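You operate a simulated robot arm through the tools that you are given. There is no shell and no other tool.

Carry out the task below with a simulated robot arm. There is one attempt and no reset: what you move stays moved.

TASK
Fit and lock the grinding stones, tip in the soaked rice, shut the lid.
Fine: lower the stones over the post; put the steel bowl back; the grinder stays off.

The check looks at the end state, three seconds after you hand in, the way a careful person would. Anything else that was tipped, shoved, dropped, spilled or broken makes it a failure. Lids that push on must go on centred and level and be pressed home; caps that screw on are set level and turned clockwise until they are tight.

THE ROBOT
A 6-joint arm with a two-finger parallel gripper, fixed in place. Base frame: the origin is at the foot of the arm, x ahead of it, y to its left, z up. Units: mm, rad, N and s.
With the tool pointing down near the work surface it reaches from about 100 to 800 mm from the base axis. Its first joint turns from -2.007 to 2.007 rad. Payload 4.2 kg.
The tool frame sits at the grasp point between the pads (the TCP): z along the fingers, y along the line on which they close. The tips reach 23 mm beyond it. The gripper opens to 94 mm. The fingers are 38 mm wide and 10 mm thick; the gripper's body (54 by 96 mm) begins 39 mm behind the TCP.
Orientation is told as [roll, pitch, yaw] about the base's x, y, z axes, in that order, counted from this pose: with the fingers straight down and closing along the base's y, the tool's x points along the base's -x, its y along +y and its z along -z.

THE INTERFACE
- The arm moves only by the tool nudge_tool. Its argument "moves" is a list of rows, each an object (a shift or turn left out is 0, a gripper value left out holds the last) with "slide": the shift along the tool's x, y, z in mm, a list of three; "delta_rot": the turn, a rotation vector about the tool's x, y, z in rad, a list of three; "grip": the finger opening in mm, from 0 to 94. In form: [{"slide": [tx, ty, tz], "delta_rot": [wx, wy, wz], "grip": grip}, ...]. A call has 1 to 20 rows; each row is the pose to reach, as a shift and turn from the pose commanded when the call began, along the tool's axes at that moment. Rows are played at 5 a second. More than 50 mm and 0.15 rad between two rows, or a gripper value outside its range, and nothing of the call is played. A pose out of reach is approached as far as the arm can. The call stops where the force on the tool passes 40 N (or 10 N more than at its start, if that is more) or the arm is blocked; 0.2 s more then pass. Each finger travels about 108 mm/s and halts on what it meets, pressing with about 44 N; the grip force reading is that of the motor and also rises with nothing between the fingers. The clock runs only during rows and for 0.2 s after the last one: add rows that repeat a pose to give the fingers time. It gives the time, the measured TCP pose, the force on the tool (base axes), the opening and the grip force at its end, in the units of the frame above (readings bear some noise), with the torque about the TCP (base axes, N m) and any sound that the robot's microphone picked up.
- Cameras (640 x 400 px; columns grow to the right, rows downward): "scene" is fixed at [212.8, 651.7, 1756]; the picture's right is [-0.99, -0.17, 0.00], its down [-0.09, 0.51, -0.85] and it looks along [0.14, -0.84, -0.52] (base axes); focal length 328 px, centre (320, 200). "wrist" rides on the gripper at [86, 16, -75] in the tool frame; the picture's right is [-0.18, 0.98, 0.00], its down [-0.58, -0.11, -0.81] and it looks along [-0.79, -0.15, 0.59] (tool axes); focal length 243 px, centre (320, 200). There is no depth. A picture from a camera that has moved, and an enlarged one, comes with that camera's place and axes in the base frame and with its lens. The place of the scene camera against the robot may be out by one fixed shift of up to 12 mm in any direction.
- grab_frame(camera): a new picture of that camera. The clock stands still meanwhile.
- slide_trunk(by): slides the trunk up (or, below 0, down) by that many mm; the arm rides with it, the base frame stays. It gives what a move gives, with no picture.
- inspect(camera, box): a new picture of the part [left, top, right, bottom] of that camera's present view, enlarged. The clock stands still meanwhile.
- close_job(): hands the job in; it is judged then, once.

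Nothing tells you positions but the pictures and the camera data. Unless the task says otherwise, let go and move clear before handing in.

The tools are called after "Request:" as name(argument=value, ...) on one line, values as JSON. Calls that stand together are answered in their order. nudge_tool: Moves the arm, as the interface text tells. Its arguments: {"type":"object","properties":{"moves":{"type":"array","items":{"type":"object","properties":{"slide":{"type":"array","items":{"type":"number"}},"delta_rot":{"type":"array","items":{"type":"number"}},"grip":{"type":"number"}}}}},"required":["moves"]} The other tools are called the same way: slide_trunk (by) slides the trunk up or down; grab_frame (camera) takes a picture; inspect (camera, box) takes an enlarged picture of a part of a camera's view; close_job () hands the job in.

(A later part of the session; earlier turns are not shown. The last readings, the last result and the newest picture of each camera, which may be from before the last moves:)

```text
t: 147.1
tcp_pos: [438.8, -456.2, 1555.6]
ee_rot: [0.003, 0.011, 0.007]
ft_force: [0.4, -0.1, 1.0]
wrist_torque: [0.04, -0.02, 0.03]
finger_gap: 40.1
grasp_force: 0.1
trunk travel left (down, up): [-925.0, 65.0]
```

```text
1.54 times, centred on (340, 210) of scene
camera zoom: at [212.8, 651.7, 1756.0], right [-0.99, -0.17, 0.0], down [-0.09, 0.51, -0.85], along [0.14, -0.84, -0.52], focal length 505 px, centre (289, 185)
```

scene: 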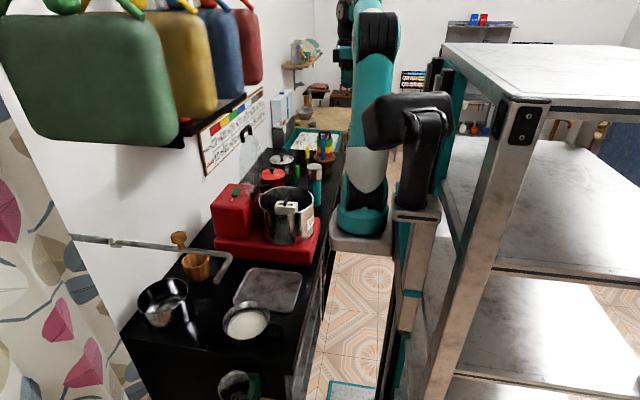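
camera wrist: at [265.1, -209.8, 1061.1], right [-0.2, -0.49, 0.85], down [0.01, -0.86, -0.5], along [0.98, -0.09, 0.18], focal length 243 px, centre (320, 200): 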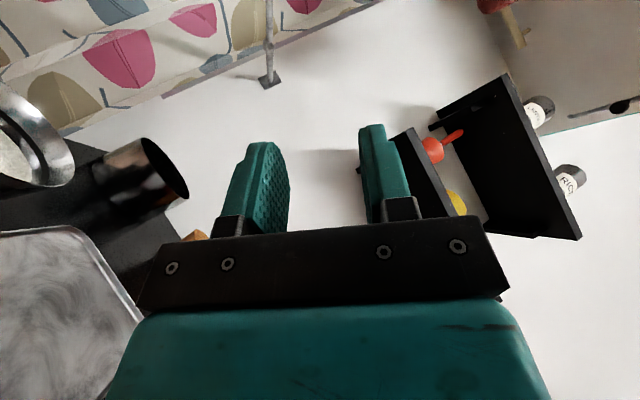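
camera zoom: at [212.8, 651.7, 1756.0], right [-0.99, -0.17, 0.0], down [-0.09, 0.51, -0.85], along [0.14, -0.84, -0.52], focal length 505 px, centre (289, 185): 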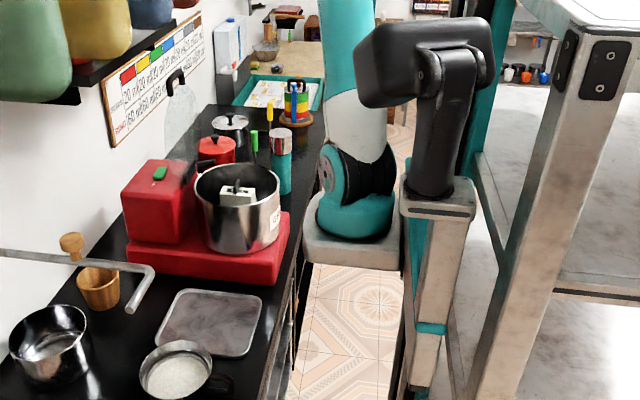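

Request:
slide_trunk(by=-400)

Request:
nudge_tool(moves=[{"slide": [0, 0, 10]}, {"slide": [0, 0, 20]}, {"slide": [0, 0, 20]}])

Request:
inspect(camera="scene", box=[260, 80, 420, 340])

```text
t: 150.9
tcp_pos: [438.4, -455.1, 1155.4]
ee_rot: [0.001, 0.011, 0.007]
ft_force: [-0.8, 0.0, 0.1]
wrist_torque: [0.01, 0.01, 0.02]
finger_gap: 39.7
grasp_force: 0.0
trunk travel left (down, up): [-525.0, 465.0]
```

```text
t: 151.8
tcp_pos: [437.4, -455.6, 1134.2]
ee_rot: [0.004, 0.01, 0.007]
ft_force: [-0.6, 0.7, 0.5]
wrist_torque: [-0.04, 0.02, 0.0]
finger_gap: 40.0
grasp_force: 0.0
trunk travel left (down, up): [-525.0, 465.0]
```

```text
1.54 times, centred on (340, 210) of scene
camera zoom: at [212.8, 651.7, 1756.0], right [-0.99, -0.17, 0.0], down [-0.09, 0.51, -0.85], along [0.14, -0.84, -0.52], focal length 505 px, centre (289, 185)
```

zoom: 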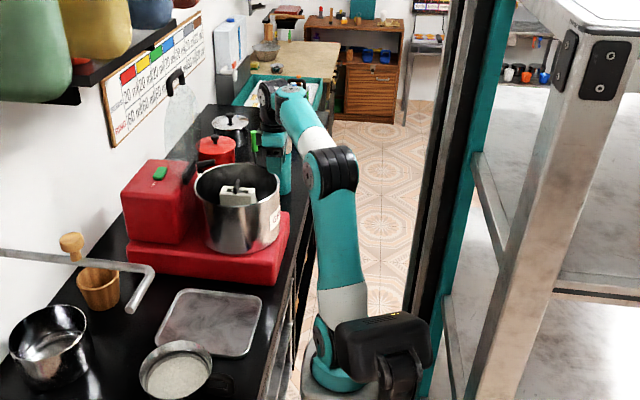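

The elbow is clearly up now at trunk 525. Rehearsing the outward roll again.

Request:
nudge_tool(moves=[{"slide": [0, 0, -4], "delta_rot": [0.14, 0, 0]}, {"slide": [0, -3, -8], "delta_rot": [0.28, 0, 0]}, {"slide": [0, -6, -13], "delta_rot": [0.42, 0, 0]}, {"slide": [0, -9, -18], "delta_rot": [0.56, 0, 0]}, {"slide": [0, -13, -22], "delta_rot": [0.7, 0, 0]}, {"slide": [0, -18, -25], "delta_rot": [0.84, 0, 0]}, {"slide": [0, -24, -25], "delta_rot": [0.98, 0, 0]}, {"slide": [0, -30, -25], "delta_rot": [1.12, 0, 0]}, {"slide": [0, -35, -25], "delta_rot": [1.26, 0, 0]}, {"slide": [0, -40, -25], "delta_rot": [1.4, 0, 0]}, {"slide": [0, -42, -25], "delta_rot": [1.54, 0, 0]}, {"slide": [0, -42, -25], "delta_rot": [1.54, 0, 0]}])

Request:
grab_frame(camera="scene")

```text
t: 154.3
tcp_pos: [456.4, -478.4, 1341.2]
ee_rot: [-1.01, 0.004, 0.02]
ft_force: [0.9, -0.3, 0.9]
wrist_torque: [0.01, -0.02, 0.01]
finger_gap: 40.0
grasp_force: 0.1
out of reach, approached as far as the arm can: row 1, 2, 3, 4, 5, 6, 7, 8, 9, 10, 11, 12
trunk travel left (down, up): [-525.0, 465.0]
```

```text
taken
```

scene: 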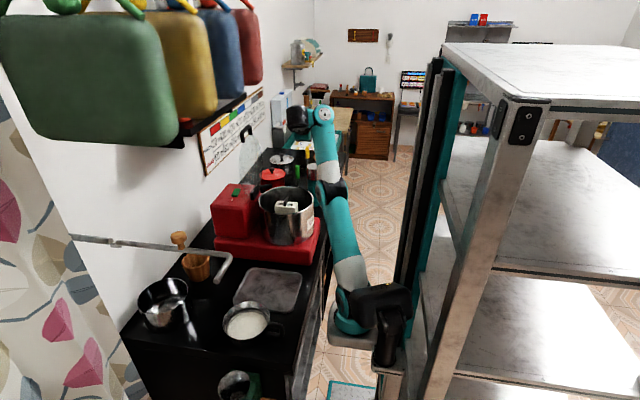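

The stall pattern shows the arm has two wrist branches. At the start, the first (inner-limit) moves switched it into the useful branch. I'll unroll, go home, and repeat that initial sequence to recover the good branch.

Request:
nudge_tool(moves=[{"slide": [0, 16, -3], "delta_rot": [-0.12, 0, 0]}, {"slide": [0, 32, -6], "delta_rot": [-0.24, 0, 0]}, {"slide": [0, 48, -9], "delta_rot": [-0.36, 0, 0]}, {"slide": [0, 64, -12], "delta_rot": [-0.48, 0, 0]}, {"slide": [0, 80, -15], "delta_rot": [-0.6, 0, 0]}, {"slide": [0, 96, -18], "delta_rot": [-0.74, 0, 0]}, {"slide": [0, 112, -21], "delta_rot": [-0.88, 0, 0]}, {"slide": [0, 130, -25], "delta_rot": [-1.01, 0, 0]}, {"slide": [0, 130, -25], "delta_rot": [-1.01, 0, 0]}])

Request:
slide_trunk(by=150)

```text
t: 156.3
tcp_pos: [450.0, -383.9, 1250.6]
ee_rot: [0.002, 0.007, 0.022]
ft_force: [0.1, 1.1, -0.5]
wrist_torque: [0.0, -0.01, 0.0]
finger_gap: 40.1
grasp_force: 0.1
trunk travel left (down, up): [-525.0, 465.0]
```

```text
t: 158.1
tcp_pos: [451.5, -383.4, 1401.4]
ee_rot: [0.0, 0.005, 0.023]
ft_force: [0.4, -0.3, 0.2]
wrist_torque: [0.03, 0.0, -0.02]
finger_gap: 39.9
grasp_force: 0.1
trunk travel left (down, up): [-675.0, 315.0]
```

Request:
nudge_tool(moves=[{"slide": [36, -4, 25]}, {"slide": [72, -8, 50]}, {"slide": [108, -12, 80]}, {"slide": [145, -16, 111]}, {"slide": [145, -16, 111]}])

Request:
nudge_tool(moves=[{"slide": [10, 45, 10]}, {"slide": [20, 90, 20]}, {"slide": [30, 135, 30]}, {"slide": [40, 180, 40]}, {"slide": [50, 225, 50]}, {"slide": [50, 225, 50]}])

Request:
nudge_tool(moves=[{"slide": [-40, 5, 0]}, {"slide": [-80, 10, 10]}, {"slide": [-115, 30, 30]}, {"slide": [-143, 60, 50]}, {"slide": [-143, 80, 80]}, {"slide": [-143, 80, 80]}])

Request:
grab_frame(camera="scene")

```text
t: 159.3
tcp_pos: [305.9, -401.5, 1292.1]
ee_rot: [0.0, 0.002, 0.021]
ft_force: [-0.3, 1.1, 0.0]
wrist_torque: [0.0, 0.01, 0.02]
finger_gap: 40.1
grasp_force: 0.1
trunk travel left (down, up): [-675.0, 315.0]
```

```text
t: 160.7
tcp_pos: [278.1, -279.5, 1282.0]
ee_rot: [-0.001, 0.007, 0.026]
ft_force: [-1.0, -0.4, -0.4]
wrist_torque: [-0.01, -0.02, -0.01]
finger_gap: 40.0
grasp_force: 0.0
out of reach, approached as far as the arm can: row 2, 3, 4, 5, 6
trunk travel left (down, up): [-675.0, 315.0]
```

```text
t: 162.1
tcp_pos: [438.5, -208.7, 1197.2]
ee_rot: [0.0, 0.008, 0.021]
ft_force: [-0.8, -0.8, -0.1]
wrist_torque: [0.01, 0.01, 0.01]
finger_gap: 39.9
grasp_force: 0.1
out of reach, approached as far as the arm can: row 2, 3, 4, 5, 6
trunk travel left (down, up): [-675.0, 315.0]
```

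```text
taken
```

scene: 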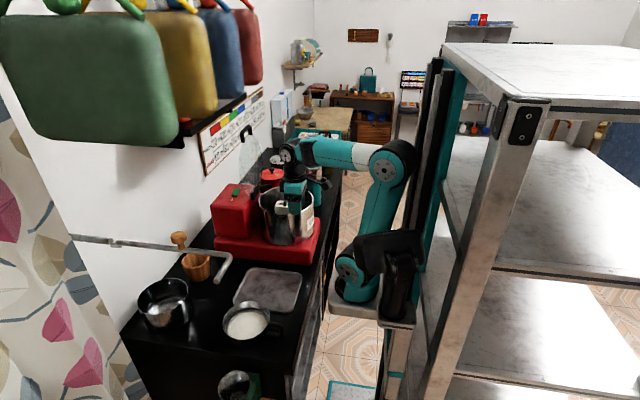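

P2 reproduced exactly, so I'm back in the good branch. While here, I'll inspect the rice bowl and its handle closely with both cameras.

Request:
grab_frame(camera="wrist")

Request:
inspect(camera="wrist", box=[400, 0, 560, 120])

Request:
inspect(camera="scene", box=[215, 295, 295, 345])

Request:
inspect(camera="scene", box=[255, 310, 295, 345])

```text
taken
camera wrist: at [352.3, -194.2, 1273.3], right [0.16, 0.99, 0.0], down [0.59, -0.1, 0.8], along [0.79, -0.13, -0.6], focal length 243 px, centre (320, 200)
```

wrist: 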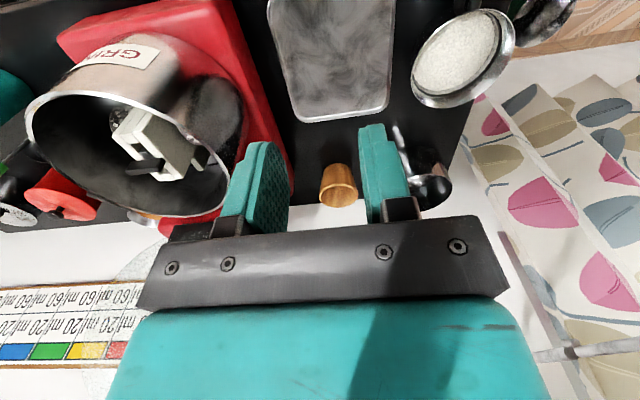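

```text
3.33 times, centred on (480, 60) of wrist
camera zoom: at [352.3, -194.2, 1273.3], right [0.16, 0.99, 0.0], down [0.59, -0.1, 0.8], along [0.79, -0.13, -0.6], focal length 809 px, centre (-213, 667)
```

zoom: 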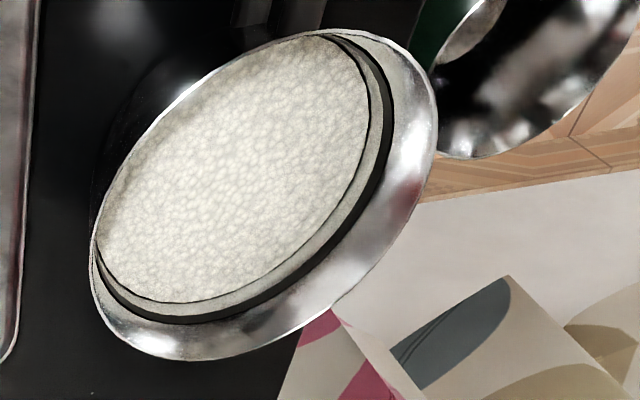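

```text
8.00 times, centred on (255, 320) of scene
camera zoom: at [212.8, 651.7, 1756.0], right [-0.99, -0.17, 0.0], down [-0.09, 0.51, -0.85], along [0.14, -0.84, -0.52], focal length 2625 px, centre (840, -760)
```

zoom: 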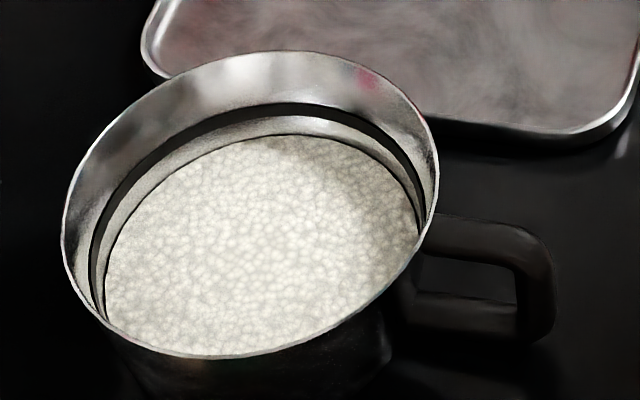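

```text
11.43 times, centred on (275, 328) of scene
camera zoom: at [212.8, 651.7, 1756.0], right [-0.99, -0.17, 0.0], down [-0.09, 0.51, -0.85], along [0.14, -0.84, -0.52], focal length 3750 px, centre (834, -1257)
```

zoom: 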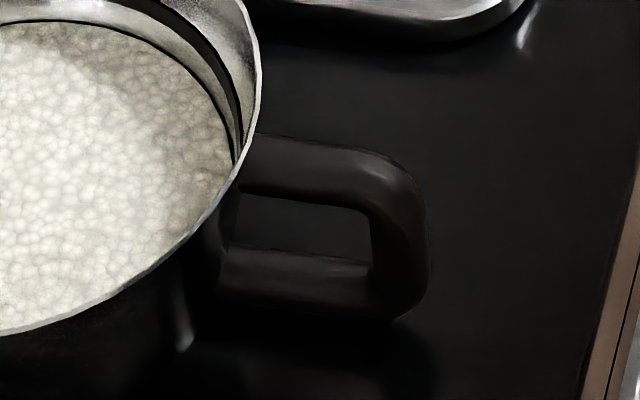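

The rice appears as a filled bed in a pan about 155 mm wide with a D-loop handle facing the robot. Before carrying it, I'll rehearse the pour in this good branch at trunk ≈720 with yaw +0.4, tilting outward.

Request:
slide_trunk(by=45)

Request:
nudge_tool(moves=[{"slide": [-2, -42, 10], "delta_rot": [0, 0, -0.06]}, {"slide": [-4, -84, 25], "delta_rot": [0, 0, -0.12]}, {"slide": [-6, -126, 40], "delta_rot": [0, 0, -0.18]}, {"slide": [-8, -168, 55], "delta_rot": [0, 0, -0.24]}, {"slide": [-10, -210, 70], "delta_rot": [0, 0, -0.3]}, {"slide": [-11, -252, 85], "delta_rot": [0, 0, -0.36]}, {"slide": [-12, -291, 102], "delta_rot": [0, 0, -0.38]}, {"slide": [-12, -291, 102], "delta_rot": [0, 0, -0.38]}])

Request:
nudge_tool(moves=[{"slide": [0, 0, -3], "delta_rot": [0.14, 0, 0]}, {"slide": [0, 0, -6], "delta_rot": [0.28, 0, 0]}, {"slide": [0, 0, -10], "delta_rot": [0.42, 0, 0]}, {"slide": [0, 0, -14], "delta_rot": [0.56, 0, 0]}, {"slide": [0, 0, -18], "delta_rot": [0.7, 0, 0]}, {"slide": [0, 0, -20], "delta_rot": [0.84, 0, 0]}, {"slide": [0, 0, -20], "delta_rot": [0.98, 0, 0]}, {"slide": [0, 0, -20], "delta_rot": [1.12, 0, 0]}, {"slide": [0, 0, -20], "delta_rot": [1.26, 0, 0]}, {"slide": [0, 0, -20], "delta_rot": [1.26, 0, 0]}])

Request:
grab_frame(camera="scene")

```text
t: 163.0
tcp_pos: [437.7, -209.1, 1242.4]
ee_rot: [-0.001, 0.006, 0.021]
ft_force: [-0.7, 0.3, -1.0]
wrist_torque: [0.03, 0.02, -0.01]
finger_gap: 39.7
grasp_force: 0.0
trunk travel left (down, up): [-720.0, 270.0]
```

```text
t: 164.8
tcp_pos: [455.5, -500.7, 1141.9]
ee_rot: [0.002, 0.006, 0.402]
ft_force: [0.1, -0.3, -0.2]
wrist_torque: [-0.02, -0.02, 0.05]
finger_gap: 40.0
grasp_force: 0.0
trunk travel left (down, up): [-720.0, 270.0]
```

```text
t: 167.0
tcp_pos: [456.8, -500.3, 1160.8]
ee_rot: [-1.258, 0.005, 0.4]
ft_force: [0.2, 0.2, -0.4]
wrist_torque: [-0.03, 0.01, -0.02]
finger_gap: 40.0
grasp_force: 0.0
trunk travel left (down, up): [-720.0, 270.0]
```

```text
taken
```

scene: 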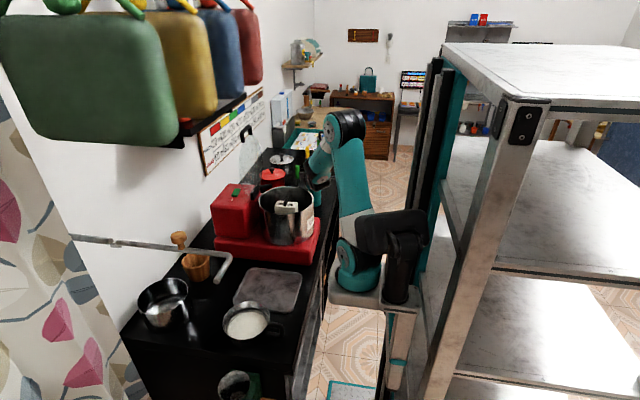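

It follows exactly now: 72° with no drift. Continuing further.

Request:
nudge_tool(moves=[{"delta_rot": [0.1, 0, 0]}, {"delta_rot": [0.2, 0, 0]}, {"delta_rot": [0.3, 0, 0]}, {"delta_rot": [0.4, 0, 0]}, {"delta_rot": [0.4, 0, 0]}])

```text
t: 168.2
tcp_pos: [463.1, -514.3, 1178.5]
ee_rot: [-1.656, 0.009, 0.402]
ft_force: [-0.7, -0.4, 0.1]
wrist_torque: [0.01, 0.0, -0.01]
finger_gap: 39.8
grasp_force: 0.0
out of reach, approached as far as the arm can: row 4, 5
trunk travel left (down, up): [-720.0, 270.0]
```

Reached 95° with only slight drift. Now I'll stage the trunk down 200 mm (raising the arm equally) while rolled, then try for more tilt.

Request:
nudge_tool(moves=[{"slide": [0, -33, 3]}, {"slide": [0, -66, 6]}, {"slide": [0, -99.6, 8.5]}, {"slide": [0, -99.6, 8.5]}])

Request:
slide_trunk(by=-110)

Request:
nudge_tool(moves=[{"slide": [0, -33, 3]}, {"slide": [0, -66, 6]}, {"slide": [0, -99.6, 8.5]}, {"slide": [0, -99.6, 8.5]}])

Request:
slide_trunk(by=-110)

Request:
nudge_tool(moves=[{"delta_rot": [0.12, 0, 0]}, {"delta_rot": [0.24, 0, 0]}, {"delta_rot": [0.36, 0, 0]}, {"delta_rot": [0.48, 0, 0]}, {"delta_rot": [0.48, 0, 0]}])

```text
t: 169.2
tcp_pos: [462.7, -513.6, 1279.1]
ee_rot: [-1.658, 0.005, 0.399]
ft_force: [0.9, -0.3, -0.6]
wrist_torque: [-0.03, -0.01, -0.03]
finger_gap: 39.8
grasp_force: 0.0
trunk travel left (down, up): [-720.0, 270.0]
```

```text
t: 170.6
tcp_pos: [460.4, -514.5, 1168.8]
ee_rot: [-1.659, 0.007, 0.401]
ft_force: [0.3, -0.5, 0.7]
wrist_torque: [0.02, -0.02, -0.02]
finger_gap: 39.8
grasp_force: 0.1
trunk travel left (down, up): [-610.0, 380.0]
```

```text
t: 171.6
tcp_pos: [462.3, -514.3, 1269.6]
ee_rot: [-1.659, 0.005, 0.4]
ft_force: [-0.6, -0.2, 0.8]
wrist_torque: [-0.02, -0.01, -0.01]
finger_gap: 39.9
grasp_force: 0.1
trunk travel left (down, up): [-610.0, 380.0]
```

```text
t: 173.0
tcp_pos: [463.4, -513.6, 1157.4]
ee_rot: [-1.657, 0.005, 0.4]
ft_force: [-0.5, 0.6, 0.6]
wrist_torque: [-0.01, 0.01, 0.02]
finger_gap: 39.8
grasp_force: 0.1
trunk travel left (down, up): [-500.0, 490.0]
```

```text
t: 174.2
tcp_pos: [463.6, -514.4, 1157.3]
ee_rot: [-2.137, 0.004, 0.401]
ft_force: [-0.3, 0.1, 0.5]
wrist_torque: [0.0, 0.0, -0.03]
finger_gap: 40.1
grasp_force: 0.1
trunk travel left (down, up): [-500.0, 490.0]
```

Roll 2.14 rad (122°) reached exactly. I'll check for a little more margin, then reverse the sequence.

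Request:
nudge_tool(moves=[{"delta_rot": [0.12, 0, 0]}, {"delta_rot": [0.24, 0, 0]}, {"delta_rot": [0.24, 0, 0]}])

Request:
inspect(camera="scene", box=[220, 110, 400, 340])

```text
t: 175.0
tcp_pos: [469.2, -542.3, 1212.3]
ee_rot: [-2.38, 0.005, 0.404]
ft_force: [-0.4, 0.0, 0.0]
wrist_torque: [0.01, -0.03, 0.0]
finger_gap: 40.1
grasp_force: 0.2
out of reach, approached as far as the arm can: row 1, 2, 3
trunk travel left (down, up): [-500.0, 490.0]
```

```text
1.74 times, centred on (310, 225) of scene
camera zoom: at [212.8, 651.7, 1756.0], right [-0.99, -0.17, 0.0], down [-0.09, 0.51, -0.85], along [0.14, -0.84, -0.52], focal length 571 px, centre (337, 156)
```

zoom: 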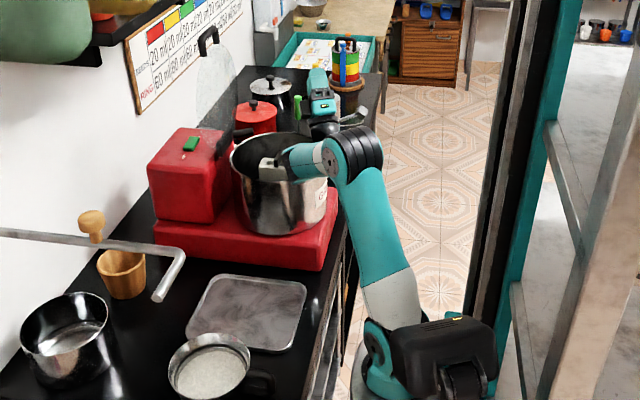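

122° is the practical maximum, enough for a full tip. I'll reverse the staged sequence back to vertical.

Request:
nudge_tool(moves=[{"delta_rot": [-0.12, 0, 0]}, {"delta_rot": [-0.24, 0, 0]}, {"delta_rot": [-0.36, 0, 0]}, {"delta_rot": [-0.48, 0, 0]}, {"delta_rot": [-0.6, 0, 0]}, {"delta_rot": [-0.72, 0, 0]}, {"delta_rot": [-0.72, 0, 0]}])

Request:
slide_trunk(by=110)

Request:
nudge_tool(moves=[{"slide": [0, 33, -3]}, {"slide": [0, 66, -6]}, {"slide": [0, 99.6, -8.5]}, {"slide": [0, 99.6, -8.5]}])

Request:
slide_trunk(by=110)

Request:
nudge_tool(moves=[{"slide": [0, 33, -3]}, {"slide": [0, 66, -6]}, {"slide": [0, 99.6, -8.5]}, {"slide": [0, 99.6, -8.5], "delta_rot": [-0.13, 0, 0]}, {"slide": [0, 99.6, -8.5], "delta_rot": [-0.26, 0, 0]}, {"slide": [0, 99.6, -8.5], "delta_rot": [-0.39, 0, 0]}, {"slide": [0, 99.6, -8.5], "delta_rot": [-0.52, 0, 0]}, {"slide": [0, 99.6, -8.5], "delta_rot": [-0.65, 0, 0]}, {"slide": [0, 99.6, -8.5], "delta_rot": [-0.78, 0, 0]}, {"slide": [0, 99.6, -8.5], "delta_rot": [-0.91, 0, 0]}, {"slide": [0, 99.6, -8.5], "delta_rot": [-1.04, 0, 0]}, {"slide": [0, 99.6, -8.5], "delta_rot": [-1.17, 0, 0]}, {"slide": [0, 99.6, -8.5], "delta_rot": [-1.3, 0, 0]}, {"slide": [0, 99.6, -8.5], "delta_rot": [-1.43, 0, 0]}, {"slide": [0, 99.6, -8.5], "delta_rot": [-1.56, 0, 0]}, {"slide": [0, 99.6, -8.5], "delta_rot": [-1.66, 0, 0]}, {"slide": [0, 99.6, -8.5], "delta_rot": [-1.66, 0, 0]}])

```text
t: 176.6
tcp_pos: [470.4, -544.8, 1210.7]
ee_rot: [-1.655, 0.008, 0.4]
ft_force: [-0.5, 0.7, 0.0]
wrist_torque: [0.0, 0.01, 0.0]
finger_gap: 39.8
grasp_force: 0.0
out of reach, approached as far as the arm can: row 1
trunk travel left (down, up): [-500.0, 490.0]
```

```text
t: 178.0
tcp_pos: [471.0, -545.2, 1321.5]
ee_rot: [-1.659, 0.005, 0.4]
ft_force: [-0.2, -0.4, -0.1]
wrist_torque: [0.03, -0.06, 0.02]
finger_gap: 40.1
grasp_force: 0.1
trunk travel left (down, up): [-610.0, 380.0]
```

```text
t: 179.0
tcp_pos: [470.4, -545.0, 1219.1]
ee_rot: [-1.656, 0.006, 0.401]
ft_force: [-0.1, -1.0, 0.8]
wrist_torque: [0.02, 0.0, -0.04]
finger_gap: 40.1
grasp_force: 0.1
trunk travel left (down, up): [-610.0, 380.0]
```

```text
t: 180.5
tcp_pos: [470.0, -545.8, 1330.5]
ee_rot: [-1.658, 0.006, 0.4]
ft_force: [-0.7, 0.4, 1.6]
wrist_torque: [0.01, 0.01, 0.0]
finger_gap: 40.0
grasp_force: 0.1
trunk travel left (down, up): [-720.0, 270.0]
```

```text
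t: 184.1
tcp_pos: [469.2, -544.4, 1230.8]
ee_rot: [0.004, 0.005, 0.4]
ft_force: [1.0, 0.6, 0.6]
wrist_torque: [-0.01, -0.01, 0.0]
finger_gap: 40.1
grasp_force: 0.0
trunk travel left (down, up): [-720.0, 270.0]
```

Sequence verified, and I'm vertical again. Now to the bowl: I'll move to a hover between the tray and the bowl for a close look at the handle.

Request:
nudge_tool(moves=[{"slide": [-10, 40, 0], "delta_rot": [0, 0, 0.06]}, {"slide": [-25, 82, 0], "delta_rot": [0, 0, 0.12]}, {"slide": [-40, 124, 0], "delta_rot": [0, 0, 0.18]}, {"slide": [-60, 164, 0], "delta_rot": [0, 0, 0.24]}, {"slide": [-80, 205, 10], "delta_rot": [0, 0, 0.3]}, {"slide": [-100, 245, 20], "delta_rot": [0, 0, 0.36]}, {"slide": [-120, 285, 40], "delta_rot": [0, 0, 0.4]}, {"slide": [-140, 325, 55], "delta_rot": [0, 0, 0.4]}, {"slide": [-160, 355, 80], "delta_rot": [0, 0, 0.4]}, {"slide": [-180, 375, 110], "delta_rot": [0, 0, 0.4]}, {"slide": [-180, 375, 110], "delta_rot": [0, 0, 0.4]}])

Request:
grab_frame(camera="wrist")

```text
t: 186.5
tcp_pos: [487.4, -131.1, 1119.5]
ee_rot: [0.001, 0.006, -0.001]
ft_force: [0.3, 0.0, -0.1]
wrist_torque: [-0.01, -0.04, -0.01]
finger_gap: 40.0
grasp_force: 0.1
trunk travel left (down, up): [-720.0, 270.0]
```

```text
taken
camera wrist: at [401.2, -113.7, 1195.0], right [0.18, 0.98, 0.0], down [0.59, -0.11, 0.8], along [0.79, -0.15, -0.6], focal length 243 px, centre (320, 200)
```

wrist: 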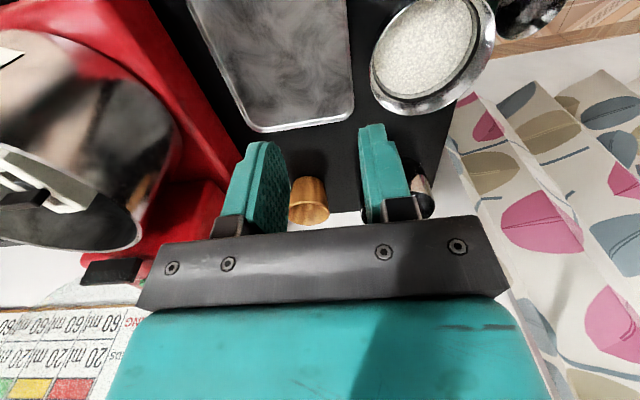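

I can see the pan but its handle is out of view. I'll ride the trunk down a bit, then tilt the tool slightly (fingers toward the robot, camera looking more downward) and move near the handle, staying clear of the pipe at y≈100.

Request:
slide_trunk(by=-160)

Request:
nudge_tool(moves=[{"slide": [8, 14, -10], "delta_rot": [0, 0.07, 0]}, {"slide": [15, 28, -20], "delta_rot": [0, 0.14, 0]}, {"slide": [22, 42, -30], "delta_rot": [0, 0.21, 0]}, {"slide": [30, 56, -40], "delta_rot": [0, 0.28, 0]}, {"slide": [37, 71, -51], "delta_rot": [0, 0.35, 0]}, {"slide": [37, 71, -51], "delta_rot": [0, 0.35, 0]}])

Request:
grab_frame(camera="wrist")

Request:
grab_frame(camera="scene")

```text
t: 188.3
tcp_pos: [486.7, -130.9, 960.0]
ee_rot: [0.0, 0.006, -0.001]
ft_force: [1.3, -0.4, 0.2]
wrist_torque: [-0.01, -0.02, 0.01]
finger_gap: 40.0
grasp_force: 0.0
trunk travel left (down, up): [-560.0, 430.0]
```

```text
t: 189.7
tcp_pos: [450.8, -58.3, 1011.5]
ee_rot: [0.001, 0.357, 0.0]
ft_force: [-0.1, 0.0, -0.3]
wrist_torque: [0.0, 0.02, 0.01]
finger_gap: 39.9
grasp_force: 0.1
trunk travel left (down, up): [-560.0, 430.0]
```

```text
taken
camera wrist: at [395.0, -43.3, 1112.3], right [0.17, 0.98, -0.06], down [0.83, -0.11, 0.55], along [0.54, -0.15, -0.83], focal length 243 px, centre (320, 200)
```

wrist: 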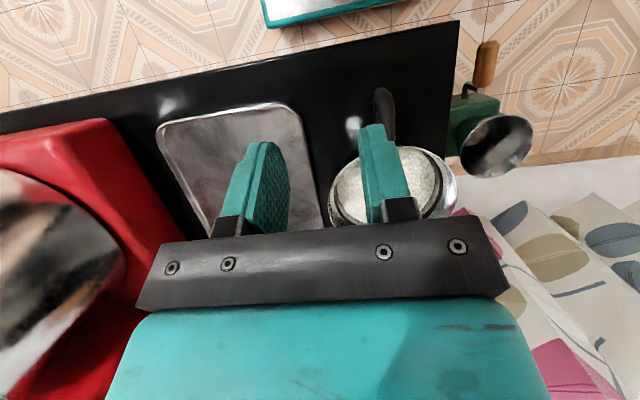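

```text
taken
```

scene: 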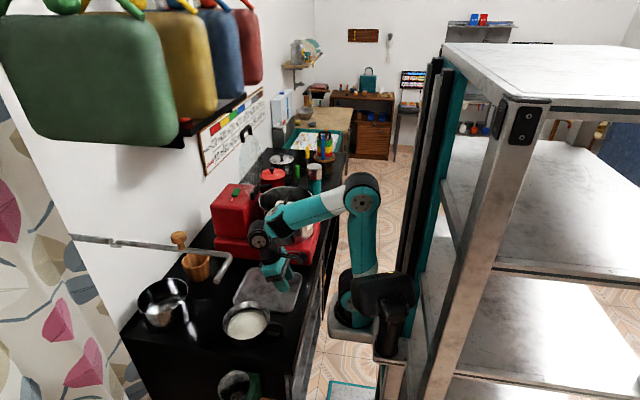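

The handle is visible: a thin vertical loop pointing toward the robot. Zooming in to measure it.

Request:
inspect(camera="wrist", box=[320, 70, 480, 240])

Request:
inspect(camera="wrist", box=[350, 75, 430, 155])

Request:
inspect(camera="scene", box=[215, 240, 315, 345])

```text
2.35 times, centred on (400, 155) of wrist
camera zoom: at [395.0, -43.3, 1112.3], right [0.17, 0.98, -0.06], down [0.83, -0.11, 0.55], along [0.54, -0.15, -0.83], focal length 571 px, centre (132, 306)
```

zoom: 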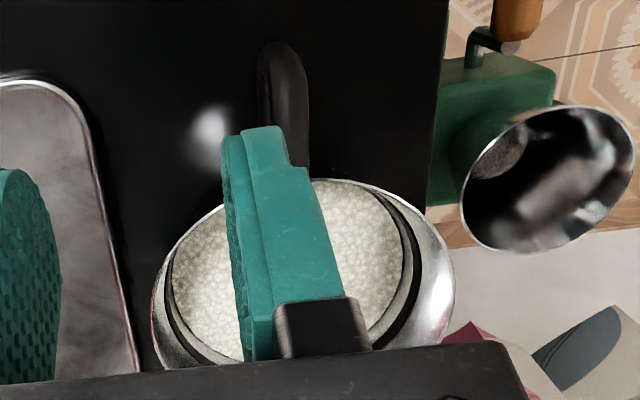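

```text
5.00 times, centred on (390, 115) of wrist
camera zoom: at [395.0, -43.3, 1112.3], right [0.17, 0.98, -0.06], down [0.83, -0.11, 0.55], along [0.54, -0.15, -0.83], focal length 1213 px, centre (-30, 625)
```

zoom: 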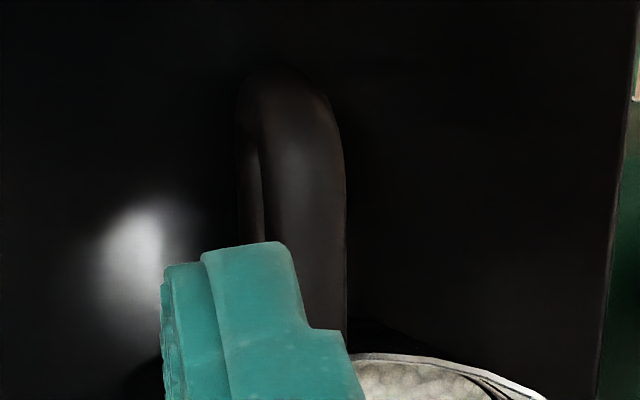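

```text
3.81 times, centred on (265, 292) of scene
camera zoom: at [212.8, 651.7, 1756.0], right [-0.99, -0.17, 0.0], down [-0.09, 0.51, -0.85], along [0.14, -0.84, -0.52], focal length 1250 px, centre (530, -152)
```

zoom: 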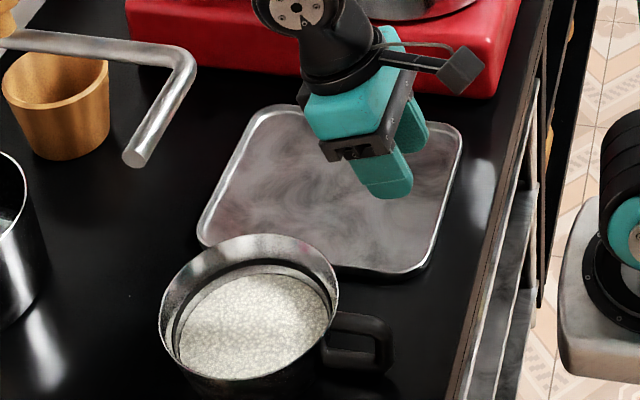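

The handle is a vertical loop about 15 mm thick at y≈−4.8, x≈443–490, z≈802–860. I'll reduce the tilt to about 10° and hover right above it.

Request:
nudge_tool(moves=[{"slide": [-7, 14, 11], "delta_rot": [0, -0.05, 0]}, {"slide": [-14, 28, 22], "delta_rot": [0, -0.1, 0]}, {"slide": [-20, 42, 34], "delta_rot": [0, -0.15, 0]}, {"slide": [-26.6, 53.3, 45], "delta_rot": [0, -0.182, 0]}, {"slide": [-26.6, 53.3, 45], "delta_rot": [0, -0.182, 0]}])

Request:
grab_frame(camera="wrist")

Request:
inspect(camera="wrist", box=[240, 0, 400, 160])

Request:
inspect(camera="scene", box=[205, 200, 335, 350])

```text
t: 190.9
tcp_pos: [458.7, -7.0, 958.7]
ee_rot: [-0.001, 0.175, 0.0]
ft_force: [-0.5, 0.3, 0.1]
wrist_torque: [-0.02, -0.04, 0.01]
finger_gap: 40.0
grasp_force: 0.1
trunk travel left (down, up): [-560.0, 430.0]
```

```text
taken
camera wrist: at [386.7, 9.8, 1047.7], right [0.18, 0.98, -0.03], down [0.71, -0.11, 0.69], along [0.68, -0.15, -0.72], focal length 243 px, centre (320, 200)
```

wrist: 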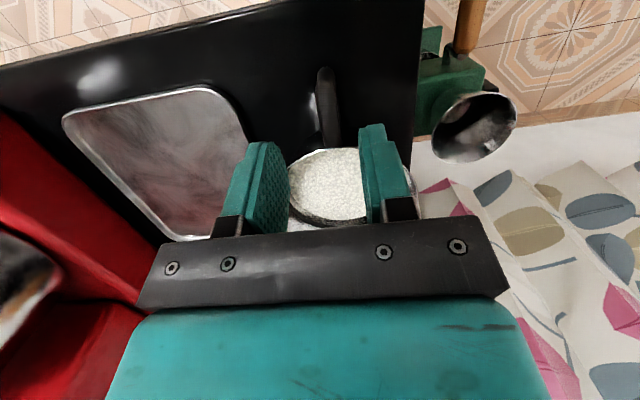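

```text
2.50 times, centred on (320, 80) of wrist
camera zoom: at [386.7, 9.8, 1047.7], right [0.18, 0.98, -0.03], down [0.71, -0.11, 0.69], along [0.68, -0.15, -0.72], focal length 606 px, centre (320, 500)
```

zoom: 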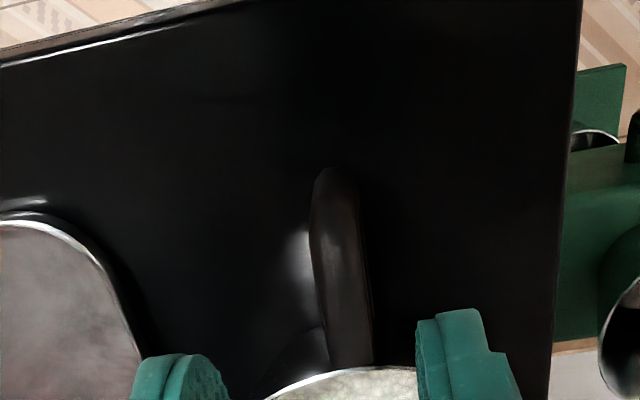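

```text
2.67 times, centred on (270, 275) of scene
camera zoom: at [212.8, 651.7, 1756.0], right [-0.99, -0.17, 0.0], down [-0.09, 0.51, -0.85], along [0.14, -0.84, -0.52], focal length 875 px, centre (453, 0)
```

zoom: 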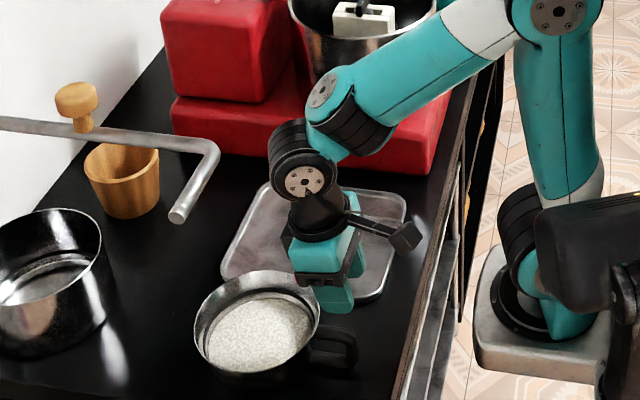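

Handle centred at y≈−4.6. Small correction, then I'll ride the trunk straight down to straddle it.

Request:
nudge_tool(moves=[{"slide": [-1.7, 1.6, -0.3]}, {"slide": [-1.7, 1.6, -0.3]}])

Request:
slide_trunk(by=-75)

Request:
grab_frame(camera="wrist")

Request:
inspect(camera="wrist", box=[220, 40, 400, 240])

Request:
inspect(camera="scene", box=[215, 260, 315, 345])

```text
t: 191.5
tcp_pos: [460.8, -5.5, 960.3]
ee_rot: [0.0, 0.173, -0.001]
ft_force: [-0.4, -1.3, -0.6]
wrist_torque: [-0.01, 0.01, -0.04]
finger_gap: 40.0
grasp_force: 0.0
trunk travel left (down, up): [-560.0, 430.0]
```

```text
t: 192.6
tcp_pos: [461.2, -4.9, 884.3]
ee_rot: [0.0, 0.174, 0.0]
ft_force: [0.6, 0.4, 0.4]
wrist_torque: [-0.01, 0.0, -0.04]
finger_gap: 39.9
grasp_force: 0.1
trunk travel left (down, up): [-485.0, 505.0]
```

```text
taken
camera wrist: at [389.0, 11.3, 973.2], right [0.18, 0.98, -0.03], down [0.71, -0.11, 0.69], along [0.68, -0.15, -0.72], focal length 243 px, centre (320, 200)
```

wrist: 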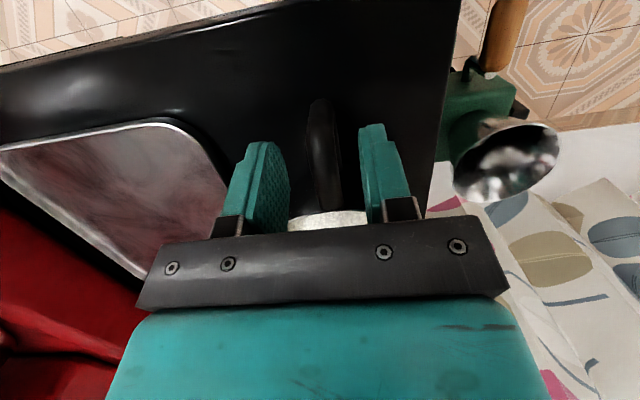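

```text
2.00 times, centred on (310, 140) of wrist
camera zoom: at [389.0, 11.3, 973.2], right [0.18, 0.98, -0.03], down [0.71, -0.11, 0.69], along [0.68, -0.15, -0.72], focal length 485 px, centre (340, 320)
```

zoom: 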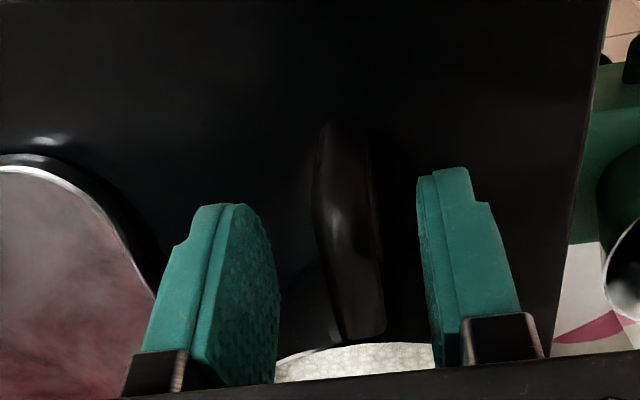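

```text
4.71 times, centred on (265, 302) of scene
camera zoom: at [212.8, 651.7, 1756.0], right [-0.99, -0.17, 0.0], down [-0.09, 0.51, -0.85], along [0.14, -0.84, -0.52], focal length 1544 px, centre (579, -282)
```

zoom: 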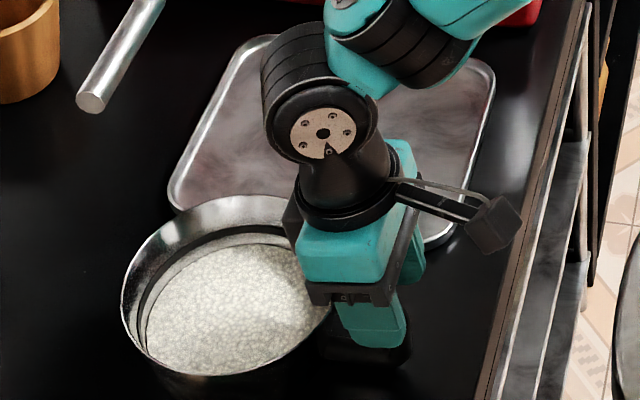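

The handle is centred between the fingers. To keep the gripper body clear of the rim (z≈874), I'll shift 8 mm back and descend only to z≈850 before gripping.

Request:
nudge_tool(moves=[{"slide": [4, 0, 0.7]}, {"slide": [7.9, 0.2, 1.4]}, {"slide": [7.9, 0.2, 1.4]}])

Request:
slide_trunk(by=-34)

Request:
grab_frame(camera="wrist")

Request:
inspect(camera="scene", box=[215, 270, 315, 350])

```text
t: 193.4
tcp_pos: [452.7, -4.8, 884.6]
ee_rot: [-0.001, 0.172, 0.001]
ft_force: [0.1, -0.5, 0.0]
wrist_torque: [0.02, 0.02, 0.01]
finger_gap: 40.0
grasp_force: 0.0
trunk travel left (down, up): [-485.0, 505.0]
```

```text
t: 194.2
tcp_pos: [452.4, -5.0, 849.8]
ee_rot: [0.0, 0.175, 0.001]
ft_force: [-0.4, 0.6, 0.2]
wrist_torque: [0.02, 0.0, 0.0]
finger_gap: 40.1
grasp_force: 0.0
trunk travel left (down, up): [-451.0, 539.0]
```

```text
taken
camera wrist: at [380.4, 11.4, 939.2], right [0.18, 0.98, -0.03], down [0.71, -0.11, 0.69], along [0.68, -0.15, -0.72], focal length 243 px, centre (320, 200)
```

wrist: 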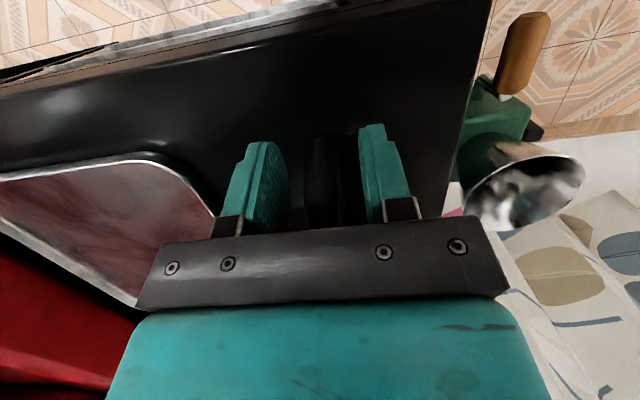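

```text
5.00 times, centred on (265, 310) of scene
camera zoom: at [212.8, 651.7, 1756.0], right [-0.99, -0.17, 0.0], down [-0.09, 0.51, -0.85], along [0.14, -0.84, -0.52], focal length 1641 px, centre (595, -350)
```

zoom: 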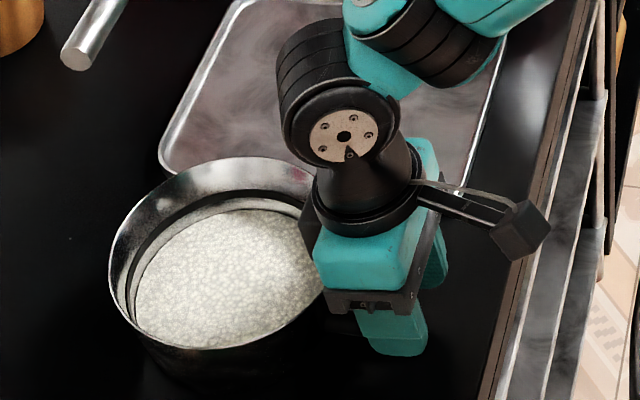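

In position with no contact. Closing on the handle.

Request:
nudge_tool(moves=[{"grip": 28}, {"grip": 20}, {"grip": 8}, {"grip": 8}, {"grip": 8}])

```text
t: 195.4
tcp_pos: [451.4, -4.5, 849.9]
ee_rot: [0.0, 0.174, -0.001]
ft_force: [-0.5, -0.8, 0.6]
wrist_torque: [0.02, 0.04, 0.0]
finger_gap: 15.7
grasp_force: 43.9
trunk travel left (down, up): [-451.0, 539.0]
```

Handle gripped at 15.7 mm. I'll note this pose (452, −5, 850, pitch 0.175) for the return. Test lift now.

Request:
slide_trunk(by=15)

Request:
inspect(camera="scene", box=[215, 260, 315, 350])

Request:
grab_frame(camera="wrist")

```text
t: 196.0
tcp_pos: [452.6, -4.2, 865.1]
ee_rot: [0.0, 0.173, 0.0]
ft_force: [0.0, 0.4, -3.8]
wrist_torque: [-0.01, 0.43, 0.02]
finger_gap: 15.8
grasp_force: 43.8
trunk travel left (down, up): [-466.0, 524.0]
```

```text
4.44 times, centred on (265, 305) of scene
camera zoom: at [212.8, 651.7, 1756.0], right [-0.99, -0.17, 0.0], down [-0.09, 0.51, -0.85], along [0.14, -0.84, -0.52], focal length 1458 px, centre (564, -267)
```

zoom: 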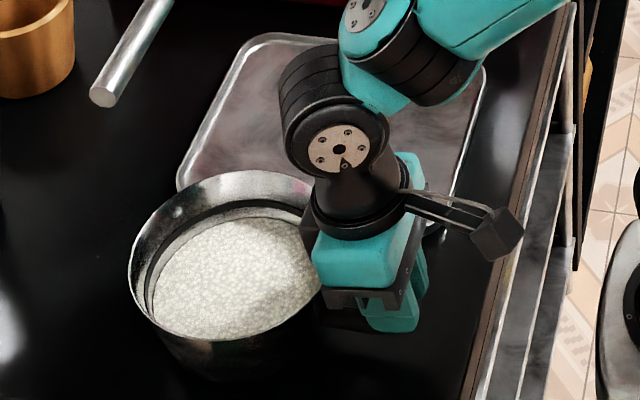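

```text
taken
camera wrist: at [380.4, 11.4, 954.2], right [0.18, 0.98, -0.03], down [0.71, -0.11, 0.69], along [0.68, -0.15, -0.72], focal length 243 px, centre (320, 200)
```

wrist: 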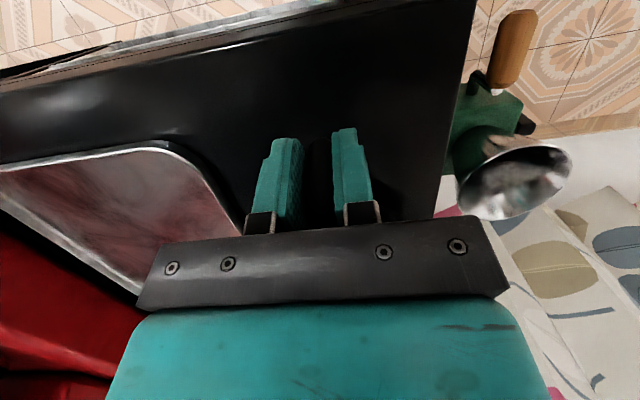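

The pan lifted level (3.8 N, torque holding). I'll raise a bit, slide toward the tray side away from the pipe, then lift higher.

Request:
slide_trunk(by=40)

Request:
nudge_tool(moves=[{"slide": [0, -15, 0]}, {"slide": [0, -35, 0]}, {"slide": [0, -60, 0]}, {"slide": [0, -85, 0]}, {"slide": [0, -110, 0]}, {"slide": [0, -135, 0]}, {"slide": [0, -155, 0]}, {"slide": [0, -170, 0]}, {"slide": [0, -170, 0]}])

Request:
grab_frame(camera="scene")

```text
t: 196.8
tcp_pos: [452.7, -5.8, 905.6]
ee_rot: [0.001, 0.174, 0.001]
ft_force: [0.2, 0.4, -5.0]
wrist_torque: [0.01, 0.47, 0.03]
finger_gap: 15.9
grasp_force: 44.2
trunk travel left (down, up): [-506.0, 484.0]
```

```text
t: 198.8
tcp_pos: [453.3, -176.0, 906.3]
ee_rot: [0.0, 0.175, 0.001]
ft_force: [0.5, 0.0, -4.6]
wrist_torque: [0.03, 0.44, 0.01]
finger_gap: 15.7
grasp_force: 43.8
trunk travel left (down, up): [-506.0, 484.0]
```

```text
taken
```

scene: 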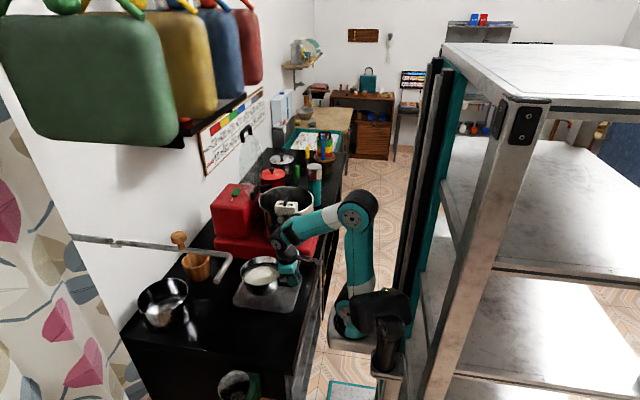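

Pan is level over the tray. Raising with the trunk above rim height.

Request:
slide_trunk(by=270)

Request:
inspect(camera="scene", box=[200, 120, 400, 320])

```text
t: 201.6
tcp_pos: [454.1, -176.2, 1175.5]
ee_rot: [-0.001, 0.174, -0.001]
ft_force: [0.3, -0.1, -4.5]
wrist_torque: [0.01, 0.44, 0.01]
finger_gap: 15.9
grasp_force: 44.0
trunk travel left (down, up): [-776.0, 214.0]
```

```text
2.00 times, centred on (300, 220) of scene
camera zoom: at [212.8, 651.7, 1756.0], right [-0.99, -0.17, 0.0], down [-0.09, 0.51, -0.85], along [0.14, -0.84, -0.52], focal length 656 px, centre (360, 160)
```

zoom: 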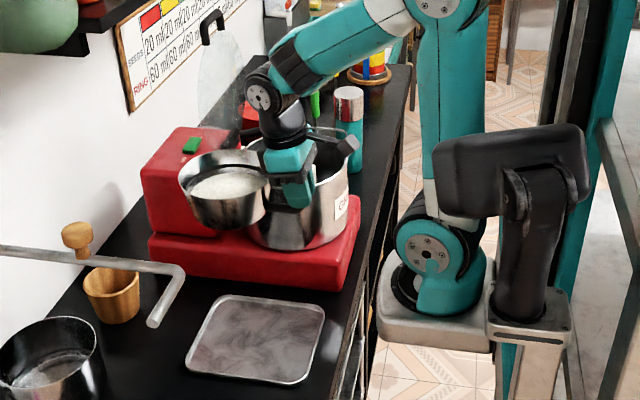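

Pan level with rice intact. I'll carry it slowly over the drum with yaw +0.4, bottom staying above z≈1100.

Request:
nudge_tool(moves=[{"slide": [-0.6, -15, 0], "delta_rot": [0.003, 0, -0.018]}, {"slide": [-1.2, -40, 1], "delta_rot": [0.008, 0, -0.045]}, {"slide": [-1.8, -70, 3], "delta_rot": [0.014, 0, -0.08]}, {"slide": [-2.5, -100, 5], "delta_rot": [0.02, 0, -0.115]}, {"slide": [-3, -130, 7], "delta_rot": [0.026, 0, -0.15]}, {"slide": [-3.6, -160, 9], "delta_rot": [0.033, 0, -0.185]}, {"slide": [-4.2, -190, 11], "delta_rot": [0.039, 0, -0.22]}, {"slide": [-4.8, -220, 13], "delta_rot": [0.045, 0, -0.255]}, {"slide": [-5.4, -250, 15], "delta_rot": [0.051, 0, -0.29]}, {"slide": [-6, -280, 17], "delta_rot": [0.058, 0, -0.33]}, {"slide": [-6.6, -305, 18], "delta_rot": [0.065, 0, -0.365]}, {"slide": [-7.2, -325, 19], "delta_rot": [0.069, 0, -0.388]}, {"slide": [-7.4, -332, 19], "delta_rot": [0.0696, 0, -0.394]}, {"slide": [-7.4, -332, 19], "delta_rot": [0.0696, 0, -0.394]}])

Request:
grab_frame(camera="scene")

Request:
inspect(camera="scene", box=[220, 120, 360, 260])

Request:
grab_frame(camera="wrist")

```text
t: 204.6
tcp_pos: [456.8, -508.1, 1154.6]
ee_rot: [0.0, 0.175, 0.402]
ft_force: [0.3, -0.5, -4.8]
wrist_torque: [-0.16, 0.41, 0.0]
finger_gap: 15.9
grasp_force: 43.8
trunk travel left (down, up): [-776.0, 214.0]
```

```text
taken
```

scene: 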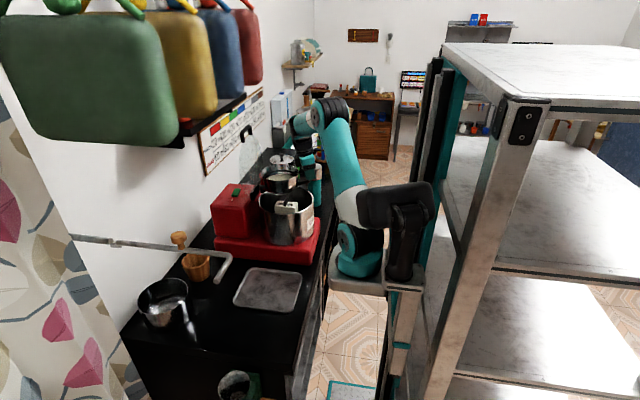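

```text
2.86 times, centred on (290, 190) of scene
camera zoom: at [212.8, 651.7, 1756.0], right [-0.99, -0.17, 0.0], down [-0.09, 0.51, -0.85], along [0.14, -0.84, -0.52], focal length 938 px, centre (406, 229)
```

zoom: 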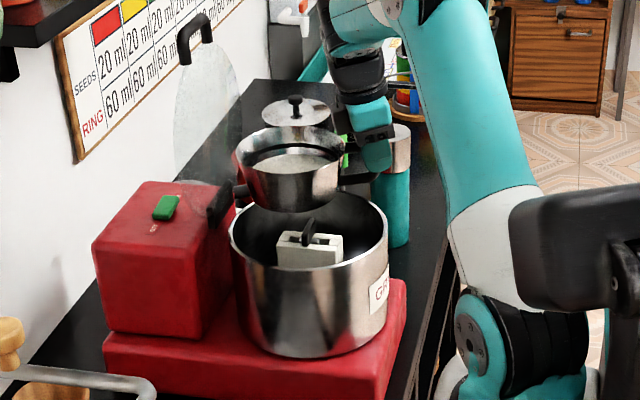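

```text
taken
camera wrist: at [384.2, -521.5, 1244.2], right [-0.22, 0.98, -0.03], down [0.7, 0.18, 0.69], along [0.68, 0.13, -0.72], focal length 243 px, centre (320, 200)
```

wrist: 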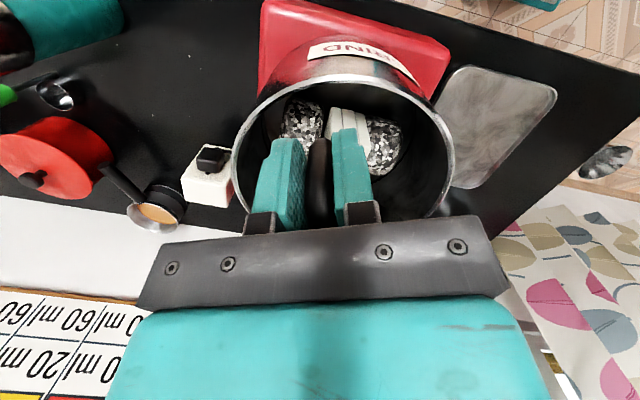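

The pan is over the drum. First I'll shift 56 mm from trunk to arm (as in rehearsal), then begin tilting.

Request:
nudge_tool(moves=[{"slide": [3.5, 0, -19.7]}, {"slide": [7, 0, -39.4]}, {"slide": [10.4, 0, -59]}, {"slide": [10.4, 0, -59]}])

Request:
slide_trunk(by=-56)

Request:
nudge_tool(moves=[{"delta_rot": [0.069, 0, 0.012]}, {"delta_rot": [0.158, 0, 0.028]}, {"delta_rot": [0.256, 0, 0.045]}, {"delta_rot": [0.354, 0, 0.063]}, {"delta_rot": [0.354, 0, 0.063]}])

Request:
inspect(camera="scene", box=[220, 120, 360, 260])

```text
t: 205.6
tcp_pos: [457.9, -507.6, 1215.5]
ee_rot: [0.002, 0.176, 0.399]
ft_force: [0.5, -0.9, -5.5]
wrist_torque: [-0.17, 0.43, -0.01]
finger_gap: 15.8
grasp_force: 44.0
trunk travel left (down, up): [-776.0, 214.0]
```

```text
t: 206.6
tcp_pos: [457.3, -506.9, 1159.9]
ee_rot: [0.001, 0.175, 0.399]
ft_force: [-1.5, -0.7, -4.2]
wrist_torque: [-0.2, 0.41, 0.01]
finger_gap: 15.7
grasp_force: 43.6
trunk travel left (down, up): [-720.0, 270.0]
```

```text
t: 207.8
tcp_pos: [457.0, -507.5, 1160.3]
ee_rot: [-0.367, 0.161, 0.337]
ft_force: [0.3, 0.6, -5.2]
wrist_torque: [-0.16, 0.46, 0.0]
finger_gap: 15.7
grasp_force: 44.2
trunk travel left (down, up): [-720.0, 270.0]
```

```text
2.86 times, centred on (290, 190) of scene
camera zoom: at [212.8, 651.7, 1756.0], right [-0.99, -0.17, 0.0], down [-0.09, 0.51, -0.85], along [0.14, -0.84, -0.52], focal length 938 px, centre (406, 229)
```

zoom: 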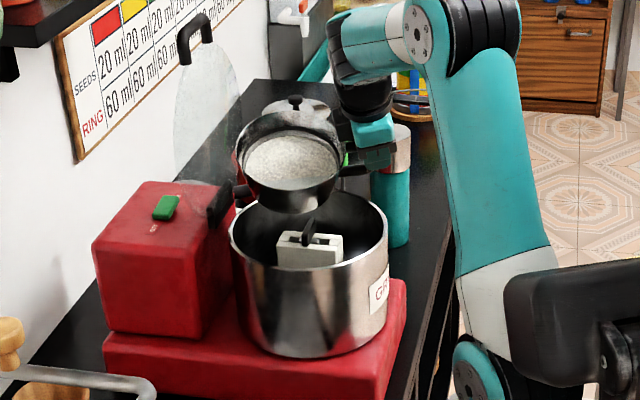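

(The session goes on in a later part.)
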